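You operate a simulated robot arm through the tools that you are given. There is no shell and no other tool. Be economical: measure what you need, move in short steps, check, and stop when the job is done.

Carry out the task below with a simulated two-armed robot. There is one attempt and no reset: what you move stays moved.

JOB
Scour the crust off the blue board and stack the board.
Fine: it lies on the belt: switch off and try the belt run button first; use the purple pad and put it back; lay the board square on the tall stack beside the grey board; switch left off; drop nothing; work the switch with a clean, dry hand. What is to be rubbed or washed off counts as gone when no trace of it is left.

Only the result counts: the job must be done as asked and must still hold three seconds after the hand-in. Knocking over, shifting, dropping, spilling or breaking anything else fails it.

ROBOT AND FRAMES
Two 7-joint arms with two-finger parallel grippers on one trunk, on a base that drives. Base frame: it is fixed to the floor where the robot stands at the start and does not move with it; the origin is under the middle of the robot, x ahead of it, y to its left, z up. Readings come in cm, rad, newtons and seconds.
The left shoulder is at the start at [2, 11.3, 129.7], the right one opposite. Places, roughly: belt knob [70, 20, 100]; belt switch [30, 0, 100]; blue belt handwheel [40, -20, 90]; blue board [125, 0, 100]; chute slide [80, -40, 40]; clamp knob [100, -60, 100]; green board [575, -800, 50]; grey board (40x17x8 cm) [-40, -110, 60]; lip knob [50, -20, 70]; orange board [600, -800, 50]; roller flap [70, -50, 80]; stop bar [80, -40, 100]; tension handwheel [80, -80, 60]; top of the tall stack [-50, -110, 60]; yellow belt handwheel [80, -80, 90]. Payload 1.57 kg a hand.
The tool frame of a hand sits at the grasp point between the pads (the TCP): z along the fingers, y along the line on which they close. The tips reach 3 cm beyond it. Largest opening 8 cm; finger width 1.7, thickness 1.2; the body of the gripper, 4 by 8.2 cm, starts 8 cm behind the TCP.
Orientation is told as [roll, pitch, yaw] about the base's x, y, z axes, in that order, counted from this pose: with the fingers straight down and closing along the base's y, the tool's x points along the base's -x, its y along +y and its z along -z.

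CONTROLS
- The arms move only by the tool play_rows. It takes "left_plan", "right_plan" or both (then of equal length, played together; a hand with none holds still); each is a list of rows, each an object (a shift or turn left out is 0, a gripper value left out holds the last) with "dp": the shift along the tool's x, y, z in m, a list of three; "rotation": the turn, a rotation vector about the tool's x, y, z in rad, a list of three; "grip": the gripper command, from -1 (fully open) to 1 (shut), values between in proportion. In form: [{"dp": [x, y, z], "rotation": [ax, ay, az], "grip": grip}, ...]. A call has 1 to 8 rows; each row is the pose to reach, as a shift and turn from the pose commanded when the call began, along the tool's axes at that moment. A row lasts 0.2 s, in which the tool goes at most 5 cm and 0.15 rad; a call with a longer step from one row to the next is refused whole, and so is a gripper value outside its range. Where a pose cannot be reached the arm comes as near as it can. A force on the tool above 40 N (or 10 N above the force at the start of the call, whichever is more), or a blocked arm, ends the call early, and 0.2 s more pass. The fingers move at their own pace (about 4.5 cm/s each) and stop on an object; they squeeze with about 43 N. The grip force told is the motor's: it shows also when the fingers shut on nothing. Time passes only in rows, and 0.2 s behind the last, so rows that repeat a pose let the fingers close. The reply holds the time, the measured pose of the TCP, the force on the tool along the base axes, the opening and the grip force, in the units named above and with some noise, with the torque about the TCP (base axes, N m) and any sound that the robot's microphone picked up.
- Cameras (640 x 400 px; columns grow to the right, rows downward): "scene" is now at [9.98, 0.58, 143.38]; the picture's right is [0.09, -1.00, 0.00], its down [-0.46, -0.04, -0.89] and it looks along [0.89, 0.08, -0.46] (base axes); focal length 214 px, centre (320, 200). "left" rides on the left gripper at [7.2, 0.7, -12.2] in its tool frame; the picture's right is [-0.09, 1.00, 0.00], its down [-0.84, -0.08, -0.54] and it looks along [-0.54, -0.05, 0.84] (tool axes); focal length 238 px, centre (320, 200). "right" rides on the right gripper at [7.2, -0.7, -12.2] in its tool frame; the picture's right is [0.09, 1.00, 0.00], its down [-0.84, 0.08, -0.54] and it looks along [-0.54, 0.05, 0.84] (tool axes); focal length 238 px, centre (320, 200). There is no depth. A picture from a camera that has moved, and an enlarged one, comes with that camera's place and axes in the base frame and with its lens.
- grab_frame(camera): a new picture of that camera. No time passes.
- move_column(by): slides the trunk up (or, below 0, down) by that many cm; the arms and the scene camera ride with it, the base frame stays. It gives what a move gives, with no picture.
- roll_base(legs): drives the robot by 1 to 6 legs, each [ahead, left, turn to the left] in cm, cm and rad, along the robot's own axes; the way and the turn of a leg run together, so that a leg with both is an arc; at most 150 cm and 3.142 rad a leg. The arms and the cameras ride along, it lands a little off, and it stops where it bumps. It gives what a move gives.
- aim_head(pan, tilt): turns the head with the scene camera to pan (to the left, within 1.396 rad either way) and tilt (down, from -0.506 to 1.204), counted from straight ahead of the robot. It gives what a move gives.
- enlarge(camera, box): a new picture of the part [left, top, right, bottom] of that camera's present view, enlarged. No time passes.
- sign_off(): hands the job in; it is judged then, once.

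Work in short steps. Places have to be worked out from the pictures, the camera data and where the tool is seen: move nearer, look again, correct. Check each grasp and each placing, and mend what went wrong. You have 120 turns and 100 pictures in all, those below and enlarged ones among them. Open the grippers and draw the arms clear of the work before you hand the job in, unless the task says otherwise; then end with one line.

The tools are called after "Emit:" as a command line: name --argument value ..., lists and objects as JSON in quotes. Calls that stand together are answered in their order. play_rows: Moves the arms, as the interface text tells. Its arguments: {"type":"object","properties":{"left_plan":{"type":"array","items":{"type":"object","properties":{"dp":{"type":"array","items":{"type":"number"}},"rotation":{"type":"array","items":{"type":"number"}},"grip":{"type":"number"}}}},"right_plan":{"type":"array","items":{"type":"object","properties":{"dp":{"type":"array","items":{"type":"number"}},"rotation":{"type":"array","items":{"type":"number"}},"grip":{"type":"number"}}}}},"required":[]} The other tools are called the same way: move_column (by) slides the trunk up or down; roll_base (legs) drives the base; aim_head (pan, tilt) turns the head that bears the scene camera; grab_frame (camera) takes a picture; enlarge (camera, box) takes an enlarged picture of a part of a camera's view; sign_off () hands the job in.

At the start:

```text
time: 0.0
left_tool_pos: [37.26, 14.95, 135.72]
left_ee_rot: [-0.001, 0.0, -0.001]
left_ft_force: [-0.6, -0.5, 0.7]
left_ft_torque: [0.02, 0.03, -0.05]
left_finger_gap: 7.98
left_grip_force: 0.1
right_tool_pos: [32.41, -9.87, 133.58]
right_ee_rot: [0.001, 0.0, -0.002]
right_ft_force: [-0.5, -0.2, -0.9]
right_ft_torque: [0.01, -0.01, -0.02]
right_finger_gap: 7.99
right_grip_force: 0.0
trunk travel left (down, up): [-35.0, 22.0]
robot x, y, heading: [0.2, -0.14, -0.002]
head pan, tilt: [0.091, 0.476]
```

scene: 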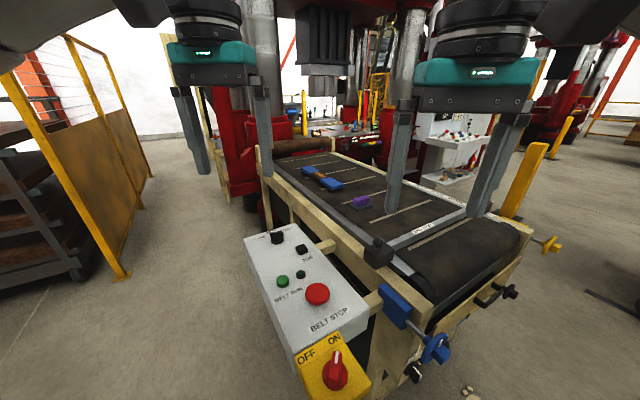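
right: 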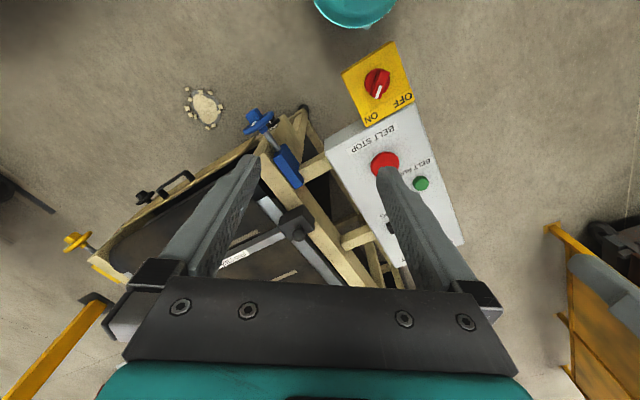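
left: 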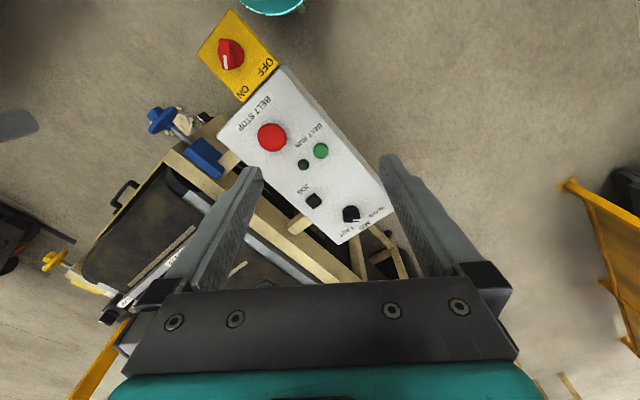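

The scene shows a belt with the blue board, a purple pad, and the switch in front. I enlarge the belt area and the switch.

Emit:
enlarge --camera "scene" --box '[260, 130, 460, 255]'

Emit:
enlarge --camera "scene" --box '[230, 220, 400, 400]'

```text
3.20 times, centred on (360, 192) of scene
camera zoom: at [9.98, 0.58, 143.38], right [0.09, -1.0, 0.0], down [-0.46, -0.04, -0.89], along [0.89, 0.08, -0.46], focal length 686 px, centre (192, 224)
```

zoom: 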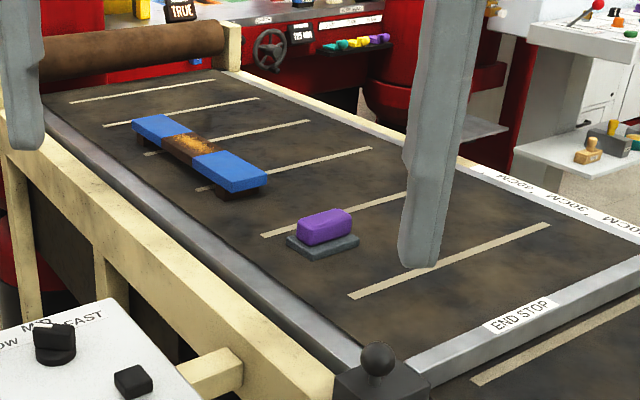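

```text
2.22 times, centred on (315, 310) of scene
camera zoom: at [9.98, 0.58, 143.38], right [0.09, -1.0, 0.0], down [-0.46, -0.04, -0.89], along [0.89, 0.08, -0.46], focal length 477 px, centre (331, -44)
```

zoom: 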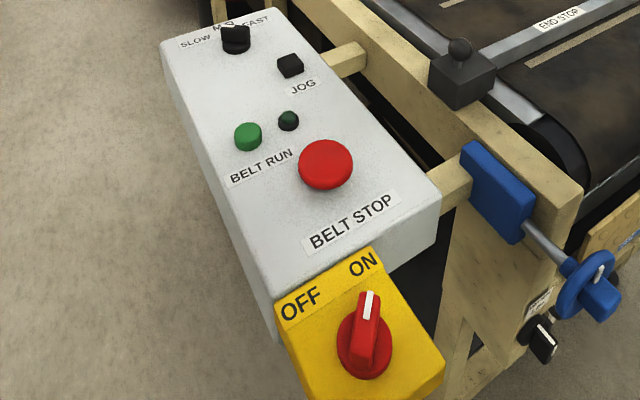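

The switch handle is near [29.9,-0.2,100] and the belt-run button near [49,14.2,98.8]. I move the right hand over the switch, yawed roughly to the handle.

Emit:
play_rows --right_plan '[{"dp": [0.005, 0.025, 0.03]}, {"dp": [0.01, 0.05, 0.065], "rotation": [0, 0, 0.1]}, {"dp": [0.02, 0.075, 0.1], "rotation": [0, 0, 0.2]}, {"dp": [0.025, 0.097, 0.14], "rotation": [0, 0, 0.26]}, {"dp": [0.025, 0.097, 0.17], "rotation": [0, 0, 0.26]}]'

Emit:
grab_frame --camera "right"

Emit:
grab_frame --camera "scene"

```text
time: 1.2
left_tool_pos: [37.11, 14.92, 135.63]
left_ee_rot: [0.0, -0.001, 0.001]
left_ft_force: [0.6, -0.4, 0.7]
left_ft_torque: [-0.03, 0.01, 0.03]
left_finger_gap: 8.0
left_grip_force: 0.1
right_tool_pos: [29.77, -0.14, 116.58]
right_ee_rot: [0.001, 0.0, -0.263]
right_ft_force: [0.0, -0.4, 0.0]
right_ft_torque: [0.04, 0.0, -0.01]
right_finger_gap: 8.0
right_grip_force: 0.0
trunk travel left (down, up): [-35.0, 22.0]
robot x, y, heading: [-0.2, 0.04, -0.003]
head pan, tilt: [0.091, 0.476]
```

```text
94 pictures are left
camera right: at [22.72, 1.02, 128.66], right [0.17, 0.99, 0.0], down [0.83, -0.14, 0.54], along [0.54, -0.09, -0.84], focal length 238 px, centre (320, 200)
```

right: 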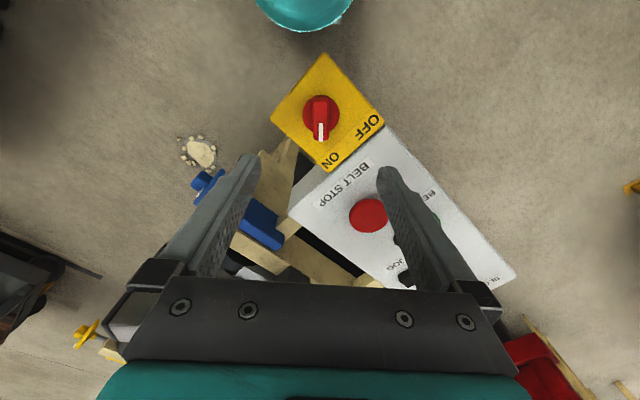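

```text
93 pictures are left
camera scene: at [9.99, 0.54, 143.38], right [0.09, -1.0, 0.0], down [-0.46, -0.04, -0.89], along [0.89, 0.08, -0.46], focal length 214 px, centre (320, 200)
```

scene: 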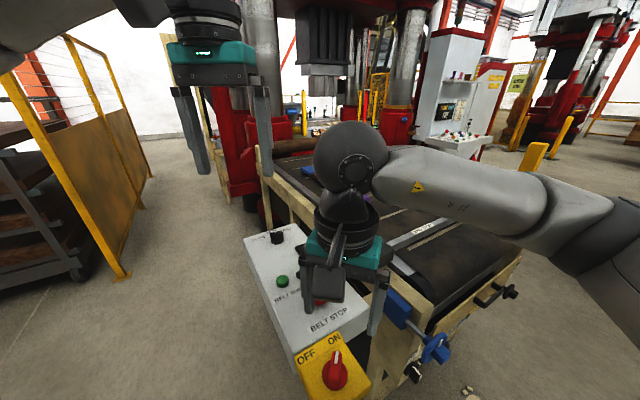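

The handle lies in the tool's x–z plane right below the hand at about [29.7,-0.1,100]. I narrow the fingers and descend in steps.

Emit:
play_rows --right_plan '[{"dp": [0, 0, 0.03], "grip": -0.2}, {"dp": [0, 0, 0.07], "grip": -0.2}, {"dp": [0, 0, 0.11], "grip": -0.2}, {"dp": [0, 0, 0.13], "grip": -0.2}, {"dp": [0, 0, 0.148], "grip": -0.2}]'

Emit:
grab_frame --camera "right"

Emit:
enlarge --camera "scene" --box '[260, 300, 420, 400]'

```text
time: 2.4
left_tool_pos: [37.21, 14.99, 135.73]
left_ee_rot: [0.0, 0.0, -0.001]
left_ft_force: [-0.6, 0.3, 1.0]
left_ft_torque: [0.0, -0.01, -0.01]
left_finger_gap: 8.01
left_grip_force: 0.1
right_tool_pos: [29.89, -0.29, 101.85]
right_ee_rot: [-0.001, 0.0, -0.26]
right_ft_force: [0.2, -0.1, 0.2]
right_ft_torque: [0.02, -0.02, 0.0]
right_finger_gap: 4.8
right_grip_force: 0.0
trunk travel left (down, up): [-35.0, 22.0]
robot x, y, heading: [-0.37, -0.14, 0.002]
head pan, tilt: [0.091, 0.476]
```

```text
92 pictures are left
camera right: at [22.73, 0.93, 113.95], right [0.17, 0.99, 0.0], down [0.83, -0.14, 0.54], along [0.53, -0.09, -0.84], focal length 238 px, centre (320, 200)
```

right: 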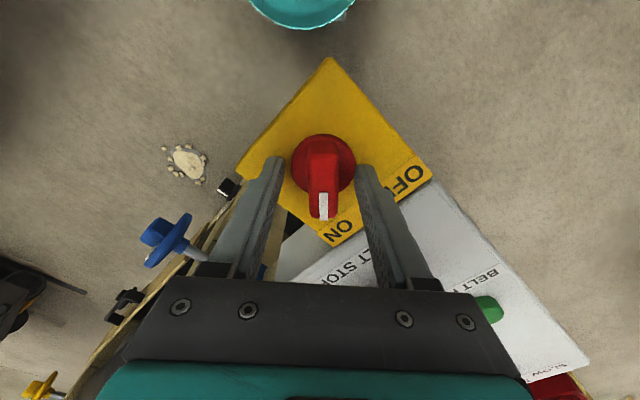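

```text
4.00 times, centred on (340, 350) of scene
camera zoom: at [9.98, 0.58, 143.38], right [0.09, -1.0, 0.0], down [-0.46, -0.04, -0.89], along [0.89, 0.08, -0.46], focal length 858 px, centre (240, -400)
```

zoom: 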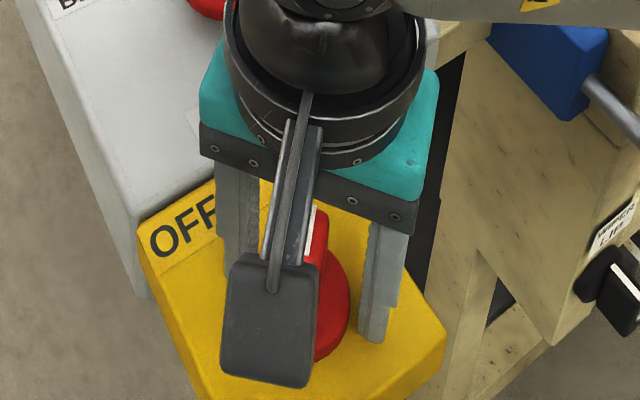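

Well centred on the handle. Lower 0.8 cm and close.

Emit:
play_rows --right_plan '[{"dp": [0, 0, 0.008], "grip": -0.2}, {"dp": [0, 0, 0.008], "grip": 0.3}, {"dp": [0, 0, 0.008], "grip": 0.7}, {"dp": [0, 0, 0.008], "grip": 0.7}]'

```text
time: 3.0
left_tool_pos: [37.09, 15.03, 135.74]
left_ee_rot: [0.0, 0.0, 0.0]
left_ft_force: [0.5, 0.0, 0.2]
left_ft_torque: [-0.02, 0.03, -0.01]
left_finger_gap: 8.0
left_grip_force: 0.0
right_tool_pos: [29.94, -0.32, 101.58]
right_ee_rot: [0.003, -0.006, -0.259]
right_ft_force: [-6.5, -4.0, 17.7]
right_ft_torque: [-0.62, 0.58, -0.02]
right_finger_gap: 4.67
right_grip_force: 10.9
trunk travel left (down, up): [-35.0, 22.0]
robot x, y, heading: [-0.07, 0.13, 0.002]
head pan, tilt: [0.091, 0.476]
stopped in row 2 (right hand): the force on the tool passed its limit at 44 N (the readings are from after the stop); the commanded pose is now the measured one
```

The tips touched the knob's base disc at TCP z≈101.6. I rise 0.4 cm and close.

Emit:
play_rows --right_plan '[{"dp": [0, 0, -0.005], "grip": -0.2}, {"dp": [0, 0, -0.004], "grip": 0.2}, {"dp": [0, 0, -0.004], "grip": 0.6}, {"dp": [0, 0, -0.004], "grip": 0.8}, {"dp": [0, 0, -0.004], "grip": 0.8}]'

Emit:
grab_frame --camera "right"

```text
time: 4.2
left_tool_pos: [37.19, 14.9, 135.68]
left_ee_rot: [-0.001, 0.001, 0.001]
left_ft_force: [0.4, 1.0, 1.3]
left_ft_torque: [0.01, 0.02, 0.0]
left_finger_gap: 8.02
left_grip_force: 0.0
right_tool_pos: [30.07, -0.18, 101.72]
right_ee_rot: [0.005, -0.007, -0.262]
right_ft_force: [4.8, 3.5, -4.9]
right_ft_torque: [0.1, -0.91, -0.04]
right_finger_gap: 4.34
right_grip_force: 45.0
trunk travel left (down, up): [-35.0, 22.0]
robot x, y, heading: [-0.02, 0.18, 0.002]
head pan, tilt: [0.091, 0.476]
```

```text
90 pictures are left
camera right: at [22.9, 1.0, 113.83], right [0.17, 0.99, 0.0], down [0.82, -0.14, 0.55], along [0.54, -0.09, -0.84], focal length 238 px, centre (320, 200)
```

right: 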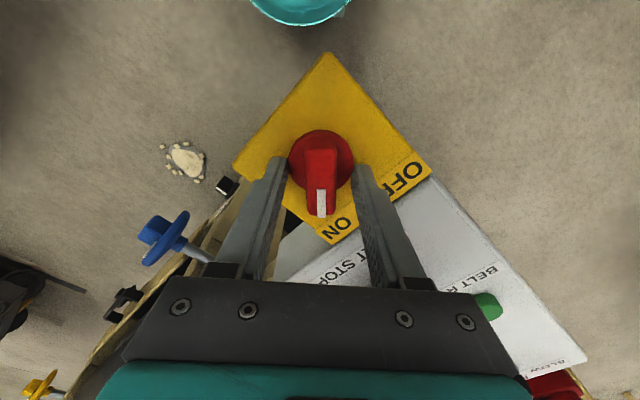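

The fingers grip the disc (4.3 cm). I open, rise to TCP z≈103, and close on the handle.

Emit:
play_rows --right_plan '[{"dp": [0, 0, 0], "grip": -0.4}, {"dp": [0, 0, -0.004], "grip": -0.4}, {"dp": [0, 0, -0.014], "grip": -0.3}, {"dp": [0, 0, -0.014], "grip": 0.2}, {"dp": [0, 0, -0.014], "grip": 0.7}, {"dp": [0, 0, -0.014], "grip": 0.8}, {"dp": [0, 0, -0.014], "grip": 0.8}]'

Emit:
grab_frame --camera "right"

```text
time: 5.8
left_tool_pos: [37.33, 14.96, 135.74]
left_ee_rot: [-0.004, 0.002, 0.001]
left_ft_force: [-0.7, 0.3, 0.3]
left_ft_torque: [0.0, 0.01, 0.01]
left_finger_gap: 8.0
left_grip_force: 0.0
right_tool_pos: [30.08, 0.0, 103.18]
right_ee_rot: [0.004, -0.008, -0.259]
right_ft_force: [2.7, 5.7, -0.2]
right_ft_torque: [-0.25, 0.2, 0.36]
right_finger_gap: 1.96
right_grip_force: 29.3
trunk travel left (down, up): [-35.0, 22.0]
robot x, y, heading: [-0.02, -0.0, -0.002]
head pan, tilt: [0.091, 0.476]
```

```text
89 pictures are left
camera right: at [22.78, 1.06, 115.3], right [0.17, 0.99, 0.0], down [0.82, -0.14, 0.55], along [0.54, -0.09, -0.84], focal length 238 px, centre (320, 200)
```

right: 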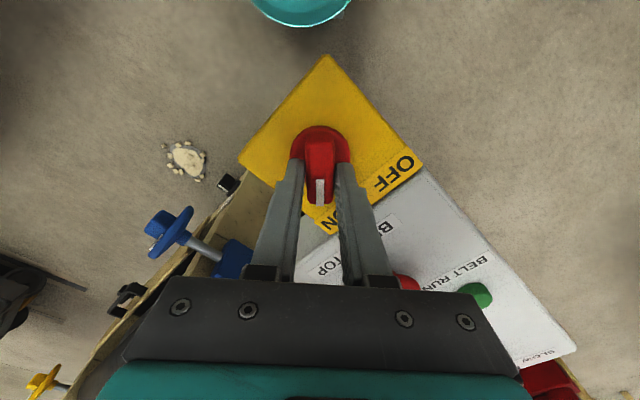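

The handle is held (gap 1.96). Turn counter-clockwise (from above) towards OFF.

Emit:
play_rows --right_plan '[{"rotation": [0, 0, -0.14]}, {"rotation": [0, 0, -0.28]}, {"rotation": [0, 0, -0.42]}, {"rotation": [0, 0, -0.56]}, {"rotation": [0, 0, -0.7]}, {"rotation": [0, 0, -0.84]}, {"rotation": [0, 0, -0.98]}, {"rotation": [0, 0, -1.12]}]'

Emit:
grab_frame --camera "right"

```text
time: 7.6
left_tool_pos: [36.99, 15.35, 135.63]
left_ee_rot: [-0.004, 0.0, 0.001]
left_ft_force: [-0.2, 0.3, 0.5]
left_ft_torque: [-0.01, -0.01, 0.0]
left_finger_gap: 8.0
left_grip_force: 0.0
right_tool_pos: [30.01, 0.13, 103.19]
right_ee_rot: [0.001, -0.011, 0.865]
right_ft_force: [-5.4, 23.5, 6.7]
right_ft_torque: [-0.19, 0.54, -0.06]
right_finger_gap: 1.8
right_grip_force: 32.7
trunk travel left (down, up): [-35.0, 22.0]
robot x, y, heading: [-0.28, 0.16, 0.004]
head pan, tilt: [0.091, 0.476]
```

```text
88 pictures are left
camera right: at [25.67, -5.72, 115.27], right [-0.82, 0.58, 0.0], down [0.48, 0.68, 0.55], along [0.32, 0.45, -0.83], focal length 238 px, centre (320, 200)
```

right: 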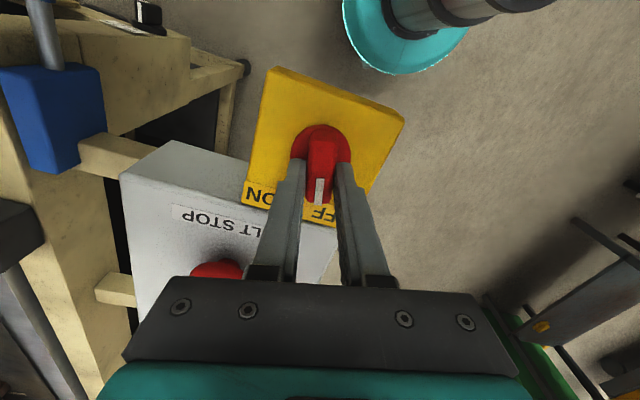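

The handle follows. Keep turning until it meets the OFF stop, in a shorter call.

Emit:
play_rows --right_plan '[{"rotation": [0, 0, -0.14]}, {"rotation": [0, 0, -0.28]}, {"rotation": [0, 0, -0.42]}]'

Emit:
grab_frame --camera "right"

```text
time: 8.4
left_tool_pos: [37.05, 15.27, 135.73]
left_ee_rot: [-0.005, 0.001, 0.0]
left_ft_force: [-0.4, 0.7, -0.2]
left_ft_torque: [0.01, 0.01, 0.01]
left_finger_gap: 7.98
left_grip_force: 0.0
right_tool_pos: [29.92, 0.41, 103.26]
right_ee_rot: [-0.002, -0.012, 1.285]
right_ft_force: [-11.2, 27.2, 1.3]
right_ft_torque: [0.5, 0.45, -0.04]
right_finger_gap: 1.77
right_grip_force: 33.2
trunk travel left (down, up): [-35.0, 22.0]
robot x, y, heading: [-0.02, 0.12, 0.001]
head pan, tilt: [0.091, 0.476]
```

```text
87 pictures are left
camera right: at [28.31, -6.86, 115.26], right [-0.98, 0.19, 0.0], down [0.16, 0.82, 0.55], along [0.11, 0.54, -0.83], focal length 238 px, centre (320, 200)
```

right: 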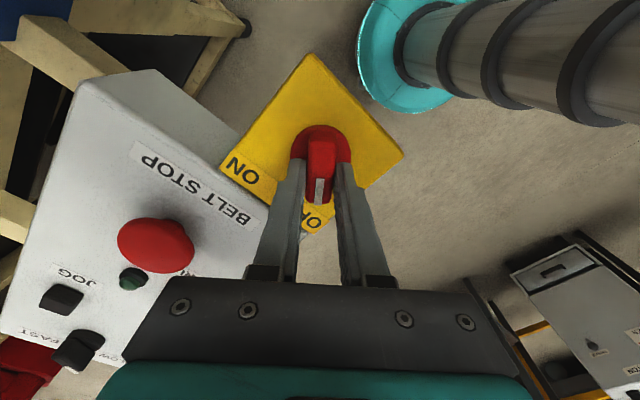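

Nearly a 90° turn now. I nudge a little further to find the stop.

Emit:
play_rows --right_plan '[{"dp": [0, 0, 0], "rotation": [0, 0, -0.08]}, {"rotation": [0, 0, -0.16]}]'

```text
time: 9.0
left_tool_pos: [37.01, 15.26, 135.67]
left_ee_rot: [-0.004, -0.001, -0.002]
left_ft_force: [0.1, 0.6, 0.4]
left_ft_torque: [-0.02, 0.01, 0.03]
left_finger_gap: 8.01
left_grip_force: 0.1
right_tool_pos: [29.72, 0.47, 103.18]
right_ee_rot: [0.0, -0.013, 1.444]
right_ft_force: [-15.8, 27.5, -4.2]
right_ft_torque: [0.66, 0.52, -0.64]
right_finger_gap: 1.79
right_grip_force: 32.8
trunk travel left (down, up): [-35.0, 22.0]
robot x, y, heading: [-0.31, 0.36, 0.002]
head pan, tilt: [0.091, 0.476]
```

Torque rose: the stop is met. I open, lift, and check the switch.

Emit:
play_rows --right_plan '[{"grip": -0.4}, {"grip": -0.4}, {"grip": -0.4}, {"dp": [0, 0, -0.05], "grip": -0.4}, {"dp": [0, 0, -0.1], "rotation": [0, 0, 0.1]}, {"dp": [0, 0, -0.14], "rotation": [0, 0, 0.2]}, {"dp": [0, 0, -0.18], "rotation": [0, 0, 0.3]}]'

Emit:
grab_frame --camera "right"

```text
time: 10.6
left_tool_pos: [37.1, 14.96, 135.76]
left_ee_rot: [-0.002, -0.001, 0.001]
left_ft_force: [-0.2, -0.6, 0.1]
left_ft_torque: [0.03, -0.03, 0.03]
left_finger_gap: 7.99
left_grip_force: 0.1
right_tool_pos: [30.09, -0.33, 121.17]
right_ee_rot: [-0.006, -0.003, 1.138]
right_ft_force: [0.5, -0.7, 0.6]
right_ft_torque: [0.0, -0.03, 0.0]
right_finger_gap: 5.63
right_grip_force: 0.0
trunk travel left (down, up): [-35.0, 22.0]
robot x, y, heading: [0.31, -0.23, 0.004]
head pan, tilt: [0.091, 0.476]
```

```text
86 pictures are left
camera right: at [27.54, -7.1, 133.33], right [-0.94, 0.33, -0.01], down [0.28, 0.79, 0.55], along [0.19, 0.51, -0.84], focal length 238 px, centre (320, 200)
```

right: 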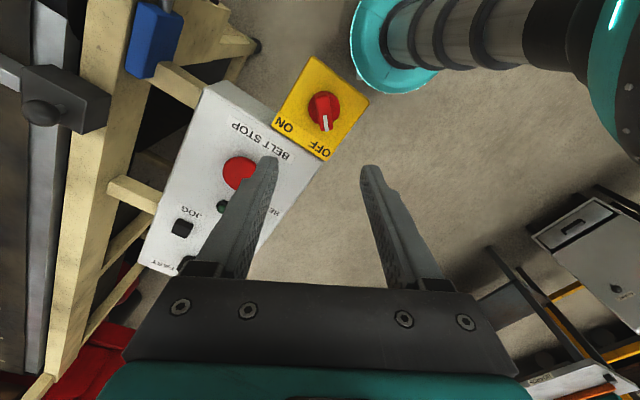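

The switch points at OFF. Next the left hand, closed, goes above the BELT RUN button while the right hand retracts.

Emit:
play_rows --left_plan '[{"dp": [-0.03, -0.002, 0.03], "grip": 1}, {"dp": [-0.06, -0.004, 0.06], "grip": 1}, {"dp": [-0.09, -0.006, 0.1], "grip": 1}, {"dp": [-0.119, -0.008, 0.135], "grip": 1}, {"dp": [-0.119, -0.008, 0.175], "grip": 1}, {"dp": [-0.119, -0.008, 0.215], "grip": 1}, {"dp": [-0.119, -0.008, 0.235], "grip": 1}]' --right_plan '[{"dp": [0.02, -0.008, -0.015], "rotation": [0, 0, 0.15]}, {"dp": [0.04, -0.016, -0.03], "rotation": [0, 0, 0.3]}, {"dp": [0.06, -0.024, -0.045], "rotation": [0, 0, 0.45]}, {"dp": [0.08, -0.032, -0.06], "rotation": [0, 0, 0.6]}, {"dp": [0.1, -0.04, -0.08], "rotation": [0, 0, 0.75]}, {"dp": [0.118, -0.054, -0.1], "rotation": [0, 0, 0.9]}, {"dp": [0.118, -0.054, -0.12], "rotation": [0, 0, 1.05]}]'

Emit:
grab_frame --camera "left"

Emit:
enlarge --camera "scene" --box '[220, 180, 380, 300]'

```text
time: 12.2
left_tool_pos: [49.08, 13.98, 112.2]
left_ee_rot: [-0.003, 0.0, -0.001]
left_ft_force: [0.7, 0.2, 1.3]
left_ft_torque: [-0.05, 0.0, -0.01]
left_finger_gap: 0.01
left_grip_force: 21.2
right_tool_pos: [29.84, -13.32, 133.28]
right_ee_rot: [0.003, -0.006, 0.088]
right_ft_force: [-0.2, 0.4, -0.7]
right_ft_torque: [-0.01, -0.01, -0.01]
right_finger_gap: 5.58
right_grip_force: 0.0
trunk travel left (down, up): [-35.0, 22.0]
robot x, y, heading: [-0.04, -0.09, 0.002]
head pan, tilt: [0.091, 0.476]
```

```text
85 pictures are left
camera left: at [41.81, 14.85, 124.36], right [0.09, 1.0, 0.0], down [0.84, -0.08, 0.54], along [0.54, -0.05, -0.84], focal length 238 px, centre (320, 200)
```

left: 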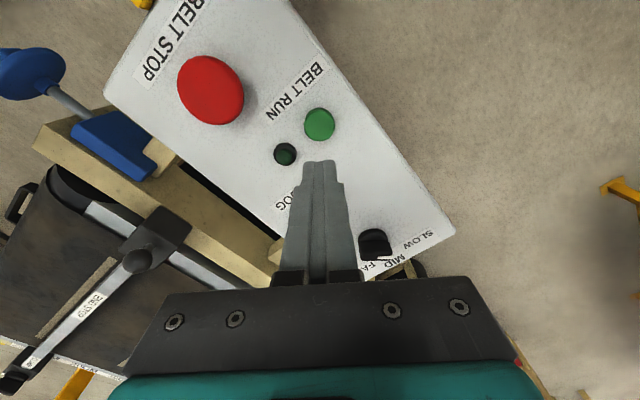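

```text
3.33 times, centred on (300, 240) of scene
camera zoom: at [9.94, 0.63, 143.38], right [0.09, -1.0, 0.0], down [-0.46, -0.04, -0.89], along [0.89, 0.08, -0.46], focal length 715 px, centre (387, 67)
```

zoom: 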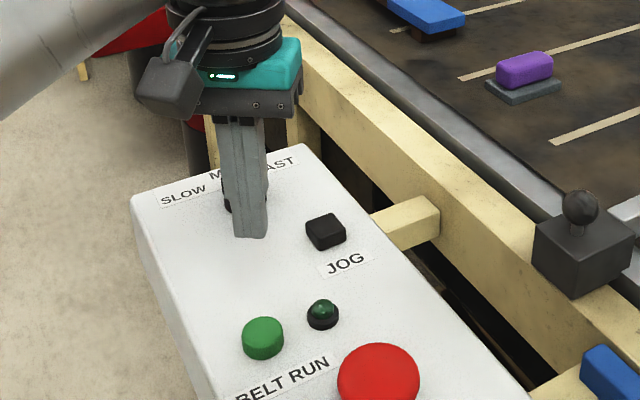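

The button comes out at about [48.5,14.2,98.7]; I lower to just above it, then press slowly.

Emit:
play_rows --left_plan '[{"dp": [0.006, 0.002, 0.04], "grip": 1}, {"dp": [0.006, 0.002, 0.08]}, {"dp": [0.006, 0.002, 0.095]}, {"dp": [0.006, 0.002, 0.1]}]'

Emit:
grab_frame --camera "left"

```text
time: 13.2
left_tool_pos: [48.51, 14.32, 102.37]
left_ee_rot: [-0.002, -0.002, 0.0]
left_ft_force: [-0.5, -0.2, 5.3]
left_ft_torque: [-0.03, 0.02, 0.06]
left_finger_gap: 0.0
left_grip_force: 20.9
right_tool_pos: [29.79, -13.35, 133.28]
right_ee_rot: [0.002, -0.008, 0.089]
right_ft_force: [0.0, -0.1, 0.1]
right_ft_torque: [0.0, -0.02, -0.03]
right_finger_gap: 5.59
right_grip_force: 0.1
trunk travel left (down, up): [-35.0, 22.0]
robot x, y, heading: [0.24, 0.07, 0.004]
head pan, tilt: [0.091, 0.476]
heard: click
```

```text
83 pictures are left
camera left: at [41.24, 15.04, 114.48], right [0.09, 1.0, 0.0], down [0.84, -0.08, 0.54], along [0.54, -0.05, -0.84], focal length 238 px, centre (320, 200)
```

left: 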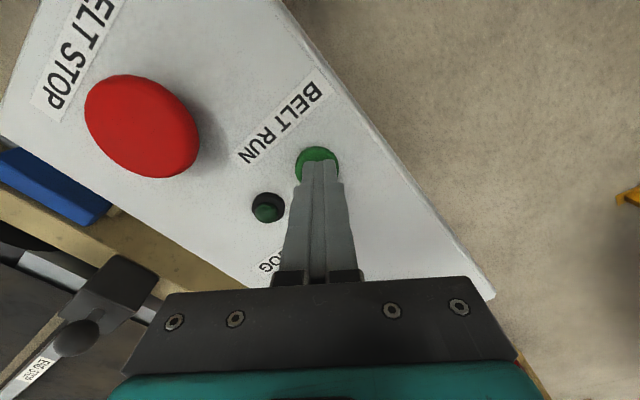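

Click heard; the lamp stays dark and the belt is still: it is dead. I raise the left hand and look at the belt again.

Emit:
play_rows --left_plan '[{"dp": [0, 0, -0.04]}, {"dp": [0, 0, -0.08]}, {"dp": [0.02, 0.01, -0.12], "grip": 0}, {"dp": [0.05, 0.02, -0.16], "grip": -1}, {"dp": [0.09, 0.03, -0.2], "grip": -1}, {"dp": [0.13, 0.03, -0.24], "grip": -1}, {"dp": [0.17, 0.03, -0.28], "grip": -1}, {"dp": [0.19, 0.03, -0.31], "grip": -1}]'

Emit:
grab_frame --camera "scene"

```text
refused: row 4 steps farther than a row can; nothing moved
```

```text
82 pictures are left
camera scene: at [9.91, 0.55, 143.39], right [0.09, -1.0, 0.0], down [-0.46, -0.04, -0.89], along [0.89, 0.08, -0.46], focal length 214 px, centre (320, 200)
```

scene: 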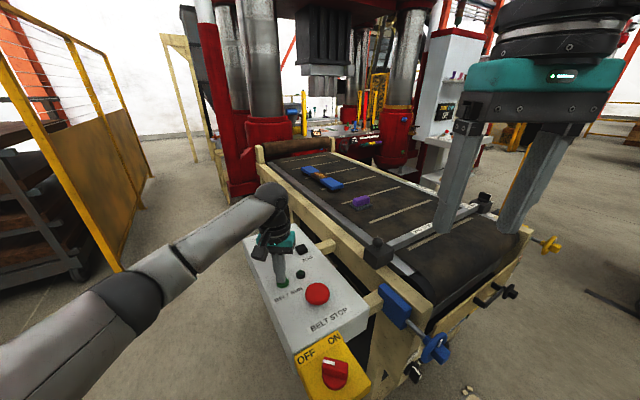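

The retreat was refused for step size; the belt things have not moved. I retreat with smaller steps.

Emit:
play_rows --left_plan '[{"dp": [0, 0, -0.04]}, {"dp": [0, 0, -0.08]}, {"dp": [0.02, 0.01, -0.12], "grip": 0}, {"dp": [0.05, 0.02, -0.15], "grip": -1}, {"dp": [0.08, 0.03, -0.18], "grip": -1}, {"dp": [0.11, 0.03, -0.21], "grip": -1}, {"dp": [0.14, 0.03, -0.24], "grip": -1}, {"dp": [0.17, 0.03, -0.27], "grip": -1}]'

Emit:
roll_base --legs '[[0, 65, 0], [85, 0, 0], [0, 0, -1.0]]'

Emit:
aim_head --pan 0 --tilt 0.75

Emit:
grab_frame --camera "scene"

```text
time: 15.0
left_tool_pos: [31.17, 17.27, 129.23]
left_ee_rot: [-0.001, 0.001, 0.002]
left_ft_force: [-0.1, -0.1, -0.8]
left_ft_torque: [0.0, 0.0, -0.01]
left_finger_gap: 8.0
left_grip_force: 0.1
right_tool_pos: [29.69, -13.42, 133.33]
right_ee_rot: [0.002, -0.009, 0.088]
right_ft_force: [-0.2, 0.0, -0.5]
right_ft_torque: [0.0, -0.04, 0.02]
right_finger_gap: 5.59
right_grip_force: 0.0
trunk travel left (down, up): [-35.0, 22.0]
robot x, y, heading: [0.33, -0.26, 0.001]
head pan, tilt: [0.091, 0.476]
```

```text
time: 25.1
left_tool_pos: [114.89, 46.74, 129.3]
left_ee_rot: [-0.003, -0.001, -1.002]
left_ft_force: [1.2, 0.5, 0.4]
left_ft_torque: [-0.01, 0.02, 0.01]
left_finger_gap: 8.01
left_grip_force: 0.1
right_tool_pos: [88.2, 31.52, 133.21]
right_ee_rot: [0.002, -0.007, -0.914]
right_ft_force: [-0.4, 0.4, 0.5]
right_ft_torque: [-0.01, 0.03, -0.01]
right_finger_gap: 5.6
right_grip_force: 0.0
trunk travel left (down, up): [-35.0, 22.0]
robot x, y, heading: [83.46, 64.22, -1.0]
head pan, tilt: [0.091, 0.476]
```

```text
time: 25.9
left_tool_pos: [114.81, 46.73, 129.36]
left_ee_rot: [-0.003, 0.0, -1.002]
left_ft_force: [-0.3, -0.3, 0.2]
left_ft_torque: [0.0, 0.0, -0.03]
left_finger_gap: 8.0
left_grip_force: 0.0
right_tool_pos: [88.2, 31.52, 133.3]
right_ee_rot: [0.001, -0.006, -0.912]
right_ft_force: [-0.4, -0.5, -0.1]
right_ft_torque: [-0.01, 0.0, 0.0]
right_finger_gap: 5.58
right_grip_force: 0.1
trunk travel left (down, up): [-35.0, 22.0]
robot x, y, heading: [83.24, 63.91, -0.999]
head pan, tilt: [0.0, 0.75]
```

```text
81 pictures are left
camera scene: at [88.26, 55.76, 140.98], right [-0.84, -0.54, 0.0], down [-0.37, 0.57, -0.73], along [0.39, -0.62, -0.68], focal length 214 px, centre (320, 200)
```

scene: 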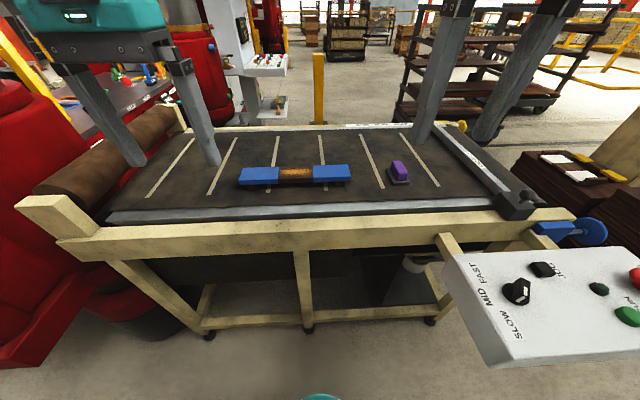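

From this side: board ≈[127.7,9.4,97], pad ≈[98.1,-10.7,97.5], belt axis ≈0.656 rad. I shift left and closer, turning square to the belt.

Emit:
roll_base --legs '[[0, 12, 0.085], [13, 0, 0]]'

Emit:
grab_frame --camera "scene"

Emit:
enlarge --camera "scene" --box '[220, 100, 480, 230]'

```text
time: 28.0
left_tool_pos: [133.97, 45.97, 129.17]
left_ee_rot: [-0.003, 0.001, -0.918]
left_ft_force: [0.4, 0.2, -0.5]
left_ft_torque: [0.02, 0.02, -0.01]
left_finger_gap: 7.98
left_grip_force: 0.0
right_tool_pos: [108.64, 28.59, 133.15]
right_ee_rot: [0.003, -0.007, -0.829]
right_ft_force: [0.1, 0.2, 0.1]
right_ft_torque: [-0.02, 0.02, 0.02]
right_finger_gap: 5.6
right_grip_force: 0.1
trunk travel left (down, up): [-35.0, 22.0]
robot x, y, heading: [101.21, 60.52, -0.916]
head pan, tilt: [0.0, 0.75]
```

```text
80 pictures are left
camera scene: at [106.67, 52.75, 140.96], right [-0.79, -0.61, 0.0], down [-0.41, 0.54, -0.73], along [0.44, -0.58, -0.68], focal length 214 px, centre (320, 200)
```

scene: 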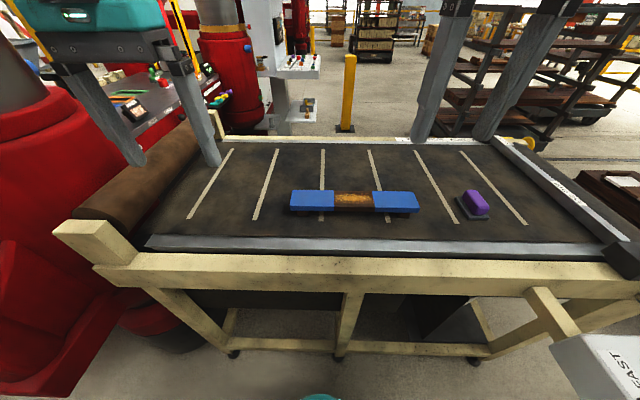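

```text
2.46 times, centred on (350, 165) of scene
camera zoom: at [106.67, 52.75, 140.96], right [-0.79, -0.61, 0.0], down [-0.41, 0.54, -0.73], along [0.44, -0.58, -0.68], focal length 528 px, centre (246, 286)
```

zoom: 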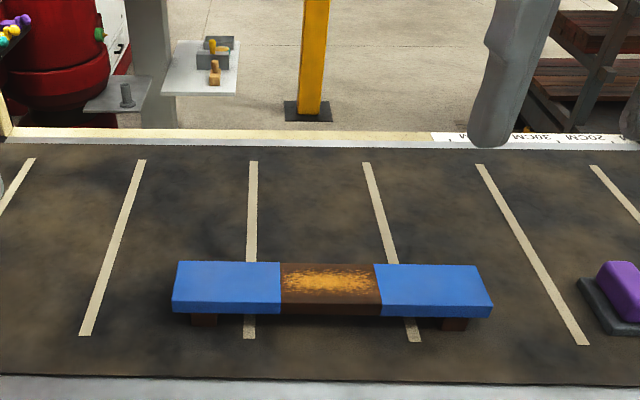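

The board stands on two feet, square to the belt, with an orange crust patch on its brown middle. I bring the right hand towards the pad for a closer look.

Emit:
play_rows --right_plan '[{"dp": [-0.023, -0.035, 0.01], "rotation": [0, 0, 0.03]}, {"dp": [-0.046, -0.07, 0.02], "rotation": [0, 0, 0.06]}, {"dp": [-0.069, -0.105, 0.03], "rotation": [0, 0, 0.087]}, {"dp": [-0.092, -0.14, 0.04], "rotation": [0, 0, 0.087]}, {"dp": [-0.115, -0.175, 0.05], "rotation": [0, 0, 0.087]}, {"dp": [-0.138, -0.21, 0.06], "rotation": [0, 0, 0.087]}, {"dp": [-0.161, -0.245, 0.07], "rotation": [0, 0, 0.087]}, {"dp": [-0.184, -0.28, 0.08], "rotation": [0, 0, 0.087]}]' --left_plan '[{"dp": [-0.02, -0.02, 0]}, {"dp": [-0.04, -0.02, 0]}, {"dp": [-0.06, -0.02, 0]}, {"dp": [-0.08, -0.02, 0]}, {"dp": [-0.1, -0.02, 0]}, {"dp": [-0.1, -0.02, 0]}, {"dp": [-0.1, -0.02, 0]}, {"dp": [-0.1, -0.02, 0]}]'

Emit:
grab_frame --camera "right"

Emit:
grab_frame --camera "left"

```text
time: 29.8
left_tool_pos: [138.37, 36.94, 129.19]
left_ee_rot: [-0.002, -0.001, -0.92]
left_ft_force: [0.4, -0.1, 0.3]
left_ft_torque: [-0.01, 0.02, 0.02]
left_finger_gap: 8.0
left_grip_force: 0.0
right_tool_pos: [101.59, 0.15, 126.3]
right_ee_rot: [0.001, -0.007, -0.916]
right_ft_force: [-0.2, 0.3, 1.0]
right_ft_torque: [0.02, -0.04, 0.03]
right_finger_gap: 5.58
right_grip_force: 0.1
right hand out of reach, approached as far as the arm can: row 8
trunk travel left (down, up): [-35.0, 22.0]
robot x, y, heading: [100.89, 60.59, -0.916]
head pan, tilt: [0.0, 0.75]
```

```text
78 pictures are left
camera right: at [96.58, 5.43, 138.31], right [0.73, 0.68, 0.0], down [0.57, -0.61, 0.55], along [0.37, -0.4, -0.84], focal length 238 px, centre (320, 200)
```

right: 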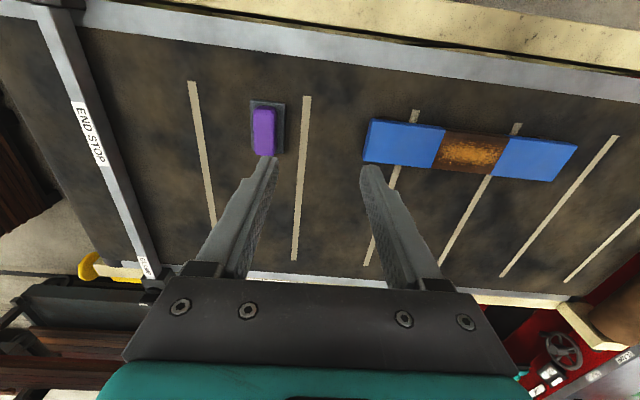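

```text
77 pictures are left
camera left: at [134.46, 43.09, 141.23], right [0.85, 0.53, 0.0], down [0.45, -0.71, 0.54], along [0.29, -0.46, -0.84], focal length 238 px, centre (320, 200)
```

left: 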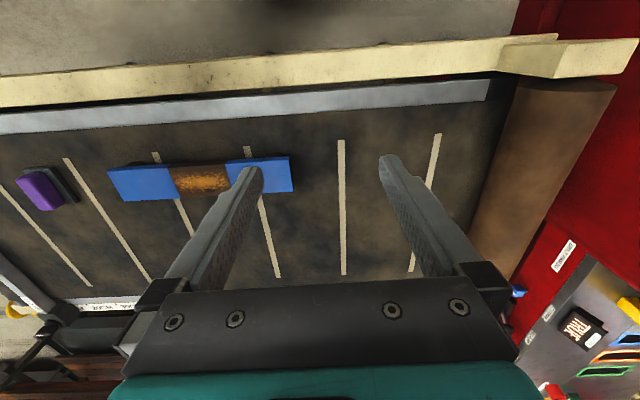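

Pad at ≈[98,-10.3,97.5], board centre ≈[126.2,11.1,98]. The right arm is at its limit, so I drive right 15 and ahead 6 (about 5 cm clear of console and frame).

Emit:
roll_base --legs '[[0, -15, 0], [6, 0, 0]]'

Emit:
grab_frame --camera "right"

```text
time: 31.8
left_tool_pos: [130.02, 22.83, 129.1]
left_ee_rot: [-0.002, 0.001, -0.922]
left_ft_force: [-0.4, -0.1, 0.0]
left_ft_torque: [0.04, 0.01, 0.0]
left_finger_gap: 7.98
left_grip_force: 0.0
right_tool_pos: [93.28, -13.92, 126.11]
right_ee_rot: [0.0, -0.007, -0.919]
right_ft_force: [0.5, -0.3, -0.4]
right_ft_torque: [0.0, 0.02, 0.01]
right_finger_gap: 5.6
right_grip_force: 0.0
trunk travel left (down, up): [-35.0, 22.0]
robot x, y, heading: [92.78, 46.63, -0.923]
head pan, tilt: [0.0, 0.75]
```

```text
76 pictures are left
camera right: at [88.24, -8.57, 138.27], right [0.74, 0.68, 0.0], down [0.57, -0.62, 0.55], along [0.37, -0.4, -0.84], focal length 238 px, centre (320, 200)
```

right: 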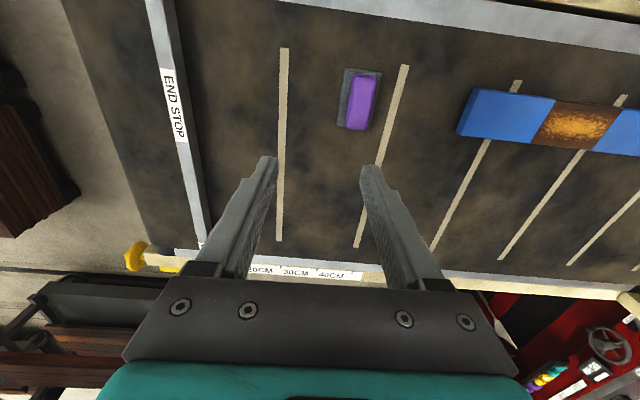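

The pad's long axis is at ≈-0.93 rad, matching the hand's yaw. I move right above it and look again.

Emit:
play_rows --right_plan '[{"dp": [0, 0.03, 0.02], "grip": -1}, {"dp": [0.003, 0.062, 0.05], "grip": -1}, {"dp": [0.003, 0.062, 0.09], "grip": -1}, {"dp": [0.003, 0.062, 0.13], "grip": -1}, {"dp": [0.003, 0.062, 0.15], "grip": -1}]'

Emit:
grab_frame --camera "right"

Emit:
grab_frame --camera "scene"

```text
time: 33.0
left_tool_pos: [129.97, 22.88, 129.02]
left_ee_rot: [0.0, 0.0, -0.92]
left_ft_force: [0.4, -0.3, -0.3]
left_ft_torque: [-0.01, 0.01, -0.02]
left_finger_gap: 7.99
left_grip_force: 0.0
right_tool_pos: [97.96, -9.95, 111.14]
right_ee_rot: [0.003, -0.011, -0.92]
right_ft_force: [0.5, 0.4, -0.3]
right_ft_torque: [-0.02, 0.02, -0.02]
right_finger_gap: 7.99
right_grip_force: 0.1
trunk travel left (down, up): [-35.0, 22.0]
robot x, y, heading: [92.75, 46.25, -0.919]
head pan, tilt: [0.0, 0.75]
```

```text
75 pictures are left
camera right: at [92.9, -4.54, 123.28], right [0.74, 0.68, 0.0], down [0.56, -0.62, 0.55], along [0.37, -0.4, -0.83], focal length 238 px, centre (320, 200)
```

right: 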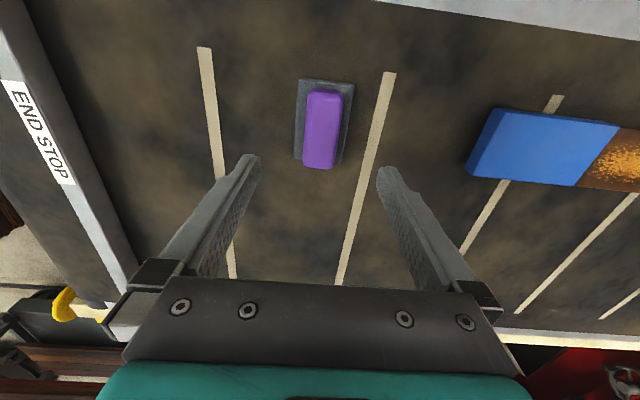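

```text
74 pictures are left
camera scene: at [98.22, 38.92, 140.97], right [-0.8, -0.61, 0.0], down [-0.41, 0.54, -0.73], along [0.44, -0.58, -0.68], focal length 214 px, centre (320, 200)
```

scene: 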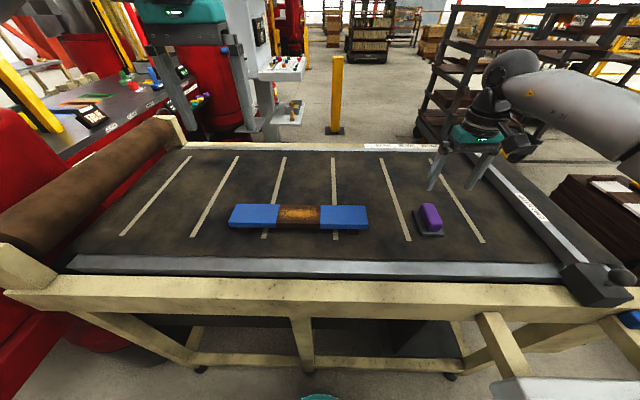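

The pad is centred below the hand (≈[98,-9.7]), top about z 100. I lower to TCP 102.5 and look.

Emit:
play_rows --right_plan '[{"dp": [0, 0.001, 0.04]}, {"dp": [0, 0.001, 0.07]}, {"dp": [0, 0.001, 0.086]}]'

Emit:
grab_frame --camera "right"

Emit:
enlarge --camera "scene" --box '[380, 160, 500, 250]'

```text
time: 33.8
left_tool_pos: [129.95, 22.85, 129.05]
left_ee_rot: [-0.002, 0.002, -0.923]
left_ft_force: [0.1, 0.5, 0.2]
left_ft_torque: [0.0, 0.01, 0.01]
left_finger_gap: 7.95
left_grip_force: 0.0
right_tool_pos: [98.01, -9.97, 102.56]
right_ee_rot: [0.001, -0.008, -0.92]
right_ft_force: [-0.1, 0.4, 0.4]
right_ft_torque: [0.02, 0.0, -0.03]
right_finger_gap: 7.99
right_grip_force: 0.0
trunk travel left (down, up): [-35.0, 22.0]
robot x, y, heading: [92.61, 46.48, -0.919]
head pan, tilt: [0.0, 0.75]
```

```text
73 pictures are left
camera right: at [93.03, -4.58, 114.59], right [0.74, 0.68, 0.0], down [0.57, -0.62, 0.55], along [0.37, -0.4, -0.84], focal length 238 px, centre (320, 200)
```

right: 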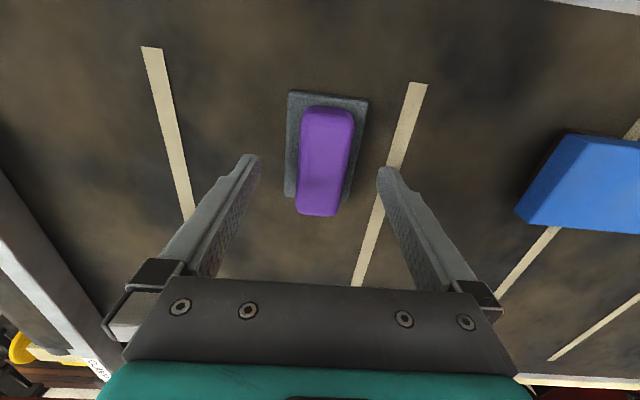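

```text
4.44 times, centred on (440, 205) of scene
camera zoom: at [98.23, 38.92, 140.97], right [-0.8, -0.61, 0.0], down [-0.41, 0.54, -0.73], along [0.44, -0.58, -0.68], focal length 953 px, centre (-213, 178)
```

zoom: 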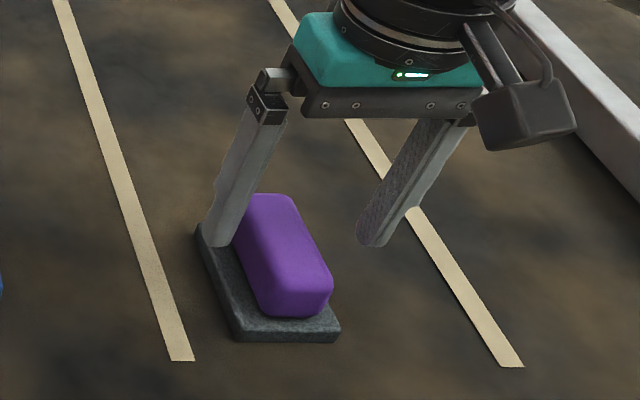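

Pad spans roughly z 96.3–100 and sits 0.4 cm to +y(tool). I centre, lower to TCP≈101 and close.

Emit:
play_rows --right_plan '[{"dp": [0, 0.004, 0.008]}, {"dp": [0, 0.004, 0.016], "grip": -0.5}, {"dp": [0, 0.004, 0.016], "grip": 0}, {"dp": [0, 0.004, 0.016], "grip": 0.4}, {"dp": [0, 0.004, 0.016], "grip": 0.6}, {"dp": [0, 0.004, 0.016], "grip": 0.6}]'

Emit:
grab_frame --camera "right"

```text
time: 35.2
left_tool_pos: [129.99, 22.82, 129.11]
left_ee_rot: [-0.002, 0.001, -0.921]
left_ft_force: [1.1, 0.1, -0.3]
left_ft_torque: [0.01, -0.05, 0.03]
left_finger_gap: 8.01
left_grip_force: 0.1
right_tool_pos: [98.36, -9.72, 101.12]
right_ee_rot: [0.001, -0.009, -0.919]
right_ft_force: [-0.1, 0.0, 0.1]
right_ft_torque: [-0.11, 0.04, -0.07]
right_finger_gap: 3.53
right_grip_force: 29.6
trunk travel left (down, up): [-35.0, 22.0]
robot x, y, heading: [92.7, 46.66, -0.926]
head pan, tilt: [0.0, 0.75]
```

```text
71 pictures are left
camera right: at [93.37, -4.34, 113.1], right [0.74, 0.68, 0.0], down [0.57, -0.62, 0.55], along [0.37, -0.4, -0.84], focal length 238 px, centre (320, 200)
```

right: 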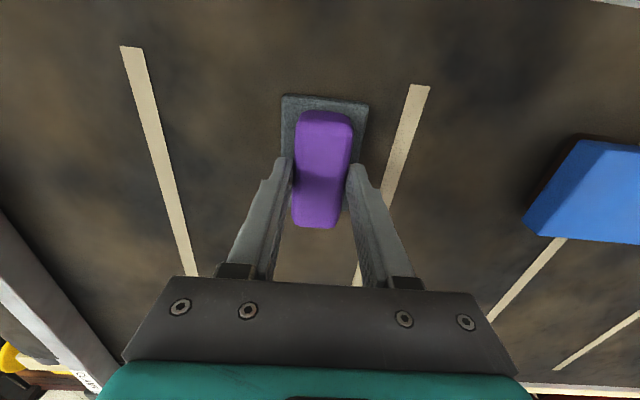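

The pad is gripped (gap 3.5). I lift it and check.

Emit:
play_rows --right_plan '[{"dp": [0, 0, -0.01], "grip": 0.8}, {"dp": [0, 0, -0.04], "grip": 0.8}, {"dp": [0, 0, -0.07], "grip": 0.8}]'

Emit:
enlarge --camera "scene" --box '[220, 130, 500, 260]'

```text
time: 36.0
left_tool_pos: [129.93, 22.94, 129.11]
left_ee_rot: [-0.002, -0.001, -0.92]
left_ft_force: [-0.6, -0.1, -1.3]
left_ft_torque: [0.01, 0.02, -0.02]
left_finger_gap: 8.0
left_grip_force: 0.0
right_tool_pos: [98.7, -9.53, 108.14]
right_ee_rot: [0.001, -0.008, -0.92]
right_ft_force: [-0.5, 0.1, -2.1]
right_ft_torque: [0.0, -0.01, 0.02]
right_finger_gap: 3.5
right_grip_force: 43.2
trunk travel left (down, up): [-35.0, 22.0]
robot x, y, heading: [92.41, 46.46, -0.917]
head pan, tilt: [0.0, 0.75]
```

```text
2.29 times, centred on (360, 195) of scene
camera zoom: at [98.23, 38.95, 140.97], right [-0.8, -0.61, 0.0], down [-0.41, 0.54, -0.73], along [0.44, -0.58, -0.68], focal length 490 px, centre (229, 211)
```

zoom: 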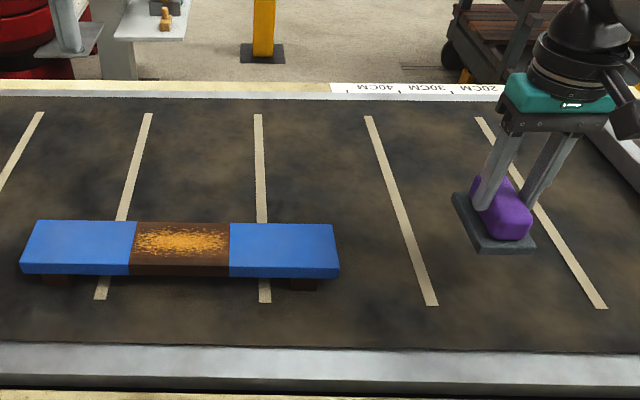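

The grey base is part of the pad (scouring face), its bottom ≈5.6 cm below the TCP. I move it above the crust while the left hand makes room.

Emit:
play_rows --right_plan '[{"dp": [0, 0.03, -0.02]}, {"dp": [0, 0.075, -0.03]}, {"dp": [0, 0.12, -0.03]}, {"dp": [-0.004, 0.165, -0.03]}, {"dp": [-0.004, 0.21, -0.03]}, {"dp": [-0.006, 0.255, -0.03]}, {"dp": [-0.008, 0.3, -0.03]}, {"dp": [-0.008, 0.34, -0.03]}]' --left_plan '[{"dp": [0.02, 0.04, 0]}, {"dp": [0.04, 0.08, 0]}, {"dp": [0.06, 0.12, 0]}, {"dp": [0.08, 0.16, 0]}, {"dp": [0.1, 0.2, 0]}, {"dp": [0.1, 0.2, 0]}, {"dp": [0.1, 0.2, 0]}, {"dp": [0.1, 0.2, 0]}]'

Emit:
grab_frame --camera "right"

Emit:
grab_frame --camera "scene"

```text
time: 37.8
left_tool_pos: [140.03, 43.07, 128.98]
left_ee_rot: [-0.004, 0.0, -0.921]
left_ft_force: [-0.2, 0.5, 0.2]
left_ft_torque: [-0.01, -0.01, 0.02]
left_finger_gap: 8.0
left_grip_force: 0.1
right_tool_pos: [126.08, 10.42, 111.24]
right_ee_rot: [0.002, -0.01, -0.92]
right_ft_force: [-0.5, 0.0, -1.2]
right_ft_torque: [0.02, 0.03, -0.01]
right_finger_gap: 3.51
right_grip_force: 42.2
trunk travel left (down, up): [-35.0, 22.0]
robot x, y, heading: [92.31, 46.33, -0.917]
head pan, tilt: [0.0, 0.75]
```

```text
69 pictures are left
camera right: at [121.06, 15.82, 123.31], right [0.74, 0.68, 0.0], down [0.57, -0.62, 0.55], along [0.37, -0.4, -0.84], focal length 238 px, centre (320, 200)
```

right: 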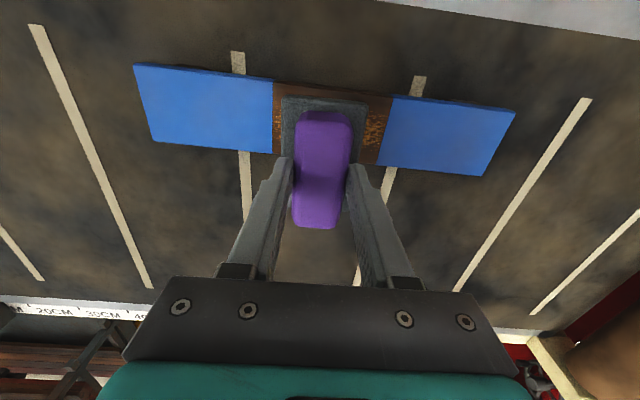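

```text
68 pictures are left
camera scene: at [98.31, 38.98, 140.97], right [-0.8, -0.61, 0.0], down [-0.41, 0.54, -0.73], along [0.44, -0.58, -0.68], focal length 214 px, centre (320, 200)
```

scene: 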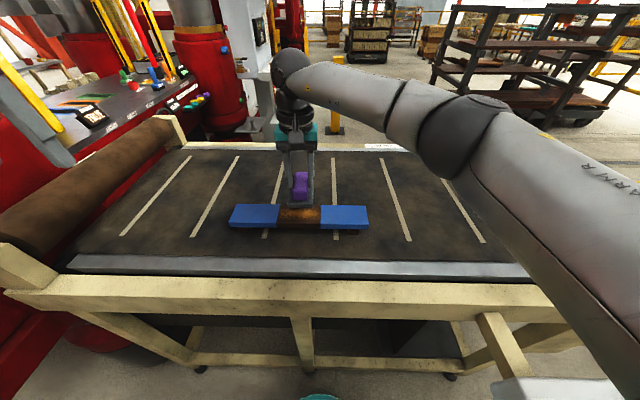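

Crust centre ≈[126.2,11.8]; I shift 1 cm and lower until contact.

Emit:
play_rows --right_plan '[{"dp": [0.01, 0.008, 0.03]}, {"dp": [0.01, 0.008, 0.06]}, {"dp": [0.01, 0.008, 0.066]}, {"dp": [0.01, 0.008, 0.07]}, {"dp": [0.01, 0.008, 0.073]}]'

Emit:
enlarge --camera "scene" --box '[220, 160, 380, 250]'

```text
time: 39.0
left_tool_pos: [139.81, 43.06, 129.11]
left_ee_rot: [0.001, -0.001, -0.922]
left_ft_force: [0.9, -0.4, 0.0]
left_ft_torque: [0.02, -0.03, 0.01]
left_finger_gap: 7.96
left_grip_force: 0.0
right_tool_pos: [126.18, 11.67, 104.26]
right_ee_rot: [0.006, -0.017, -0.92]
right_ft_force: [-1.3, -0.5, 34.2]
right_ft_torque: [-0.21, 0.2, -0.02]
right_finger_gap: 3.57
right_grip_force: 42.5
trunk travel left (down, up): [-35.0, 22.0]
robot x, y, heading: [92.45, 46.63, -0.914]
head pan, tilt: [0.0, 0.75]
```

```text
4.00 times, centred on (300, 205) of scene
camera zoom: at [98.02, 39.12, 141.01], right [-0.8, -0.61, 0.0], down [-0.41, 0.54, -0.73], along [0.44, -0.58, -0.68], focal length 858 px, centre (400, 180)
```

zoom: 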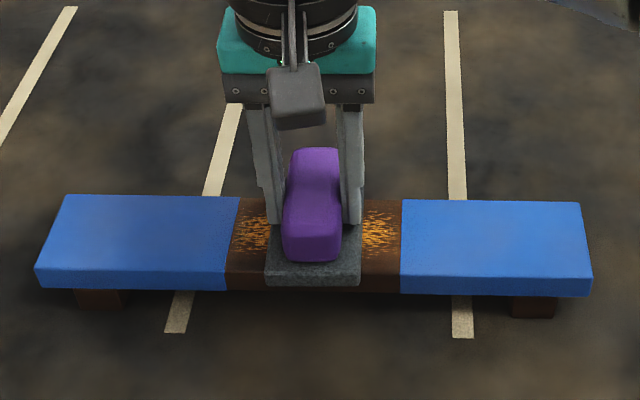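

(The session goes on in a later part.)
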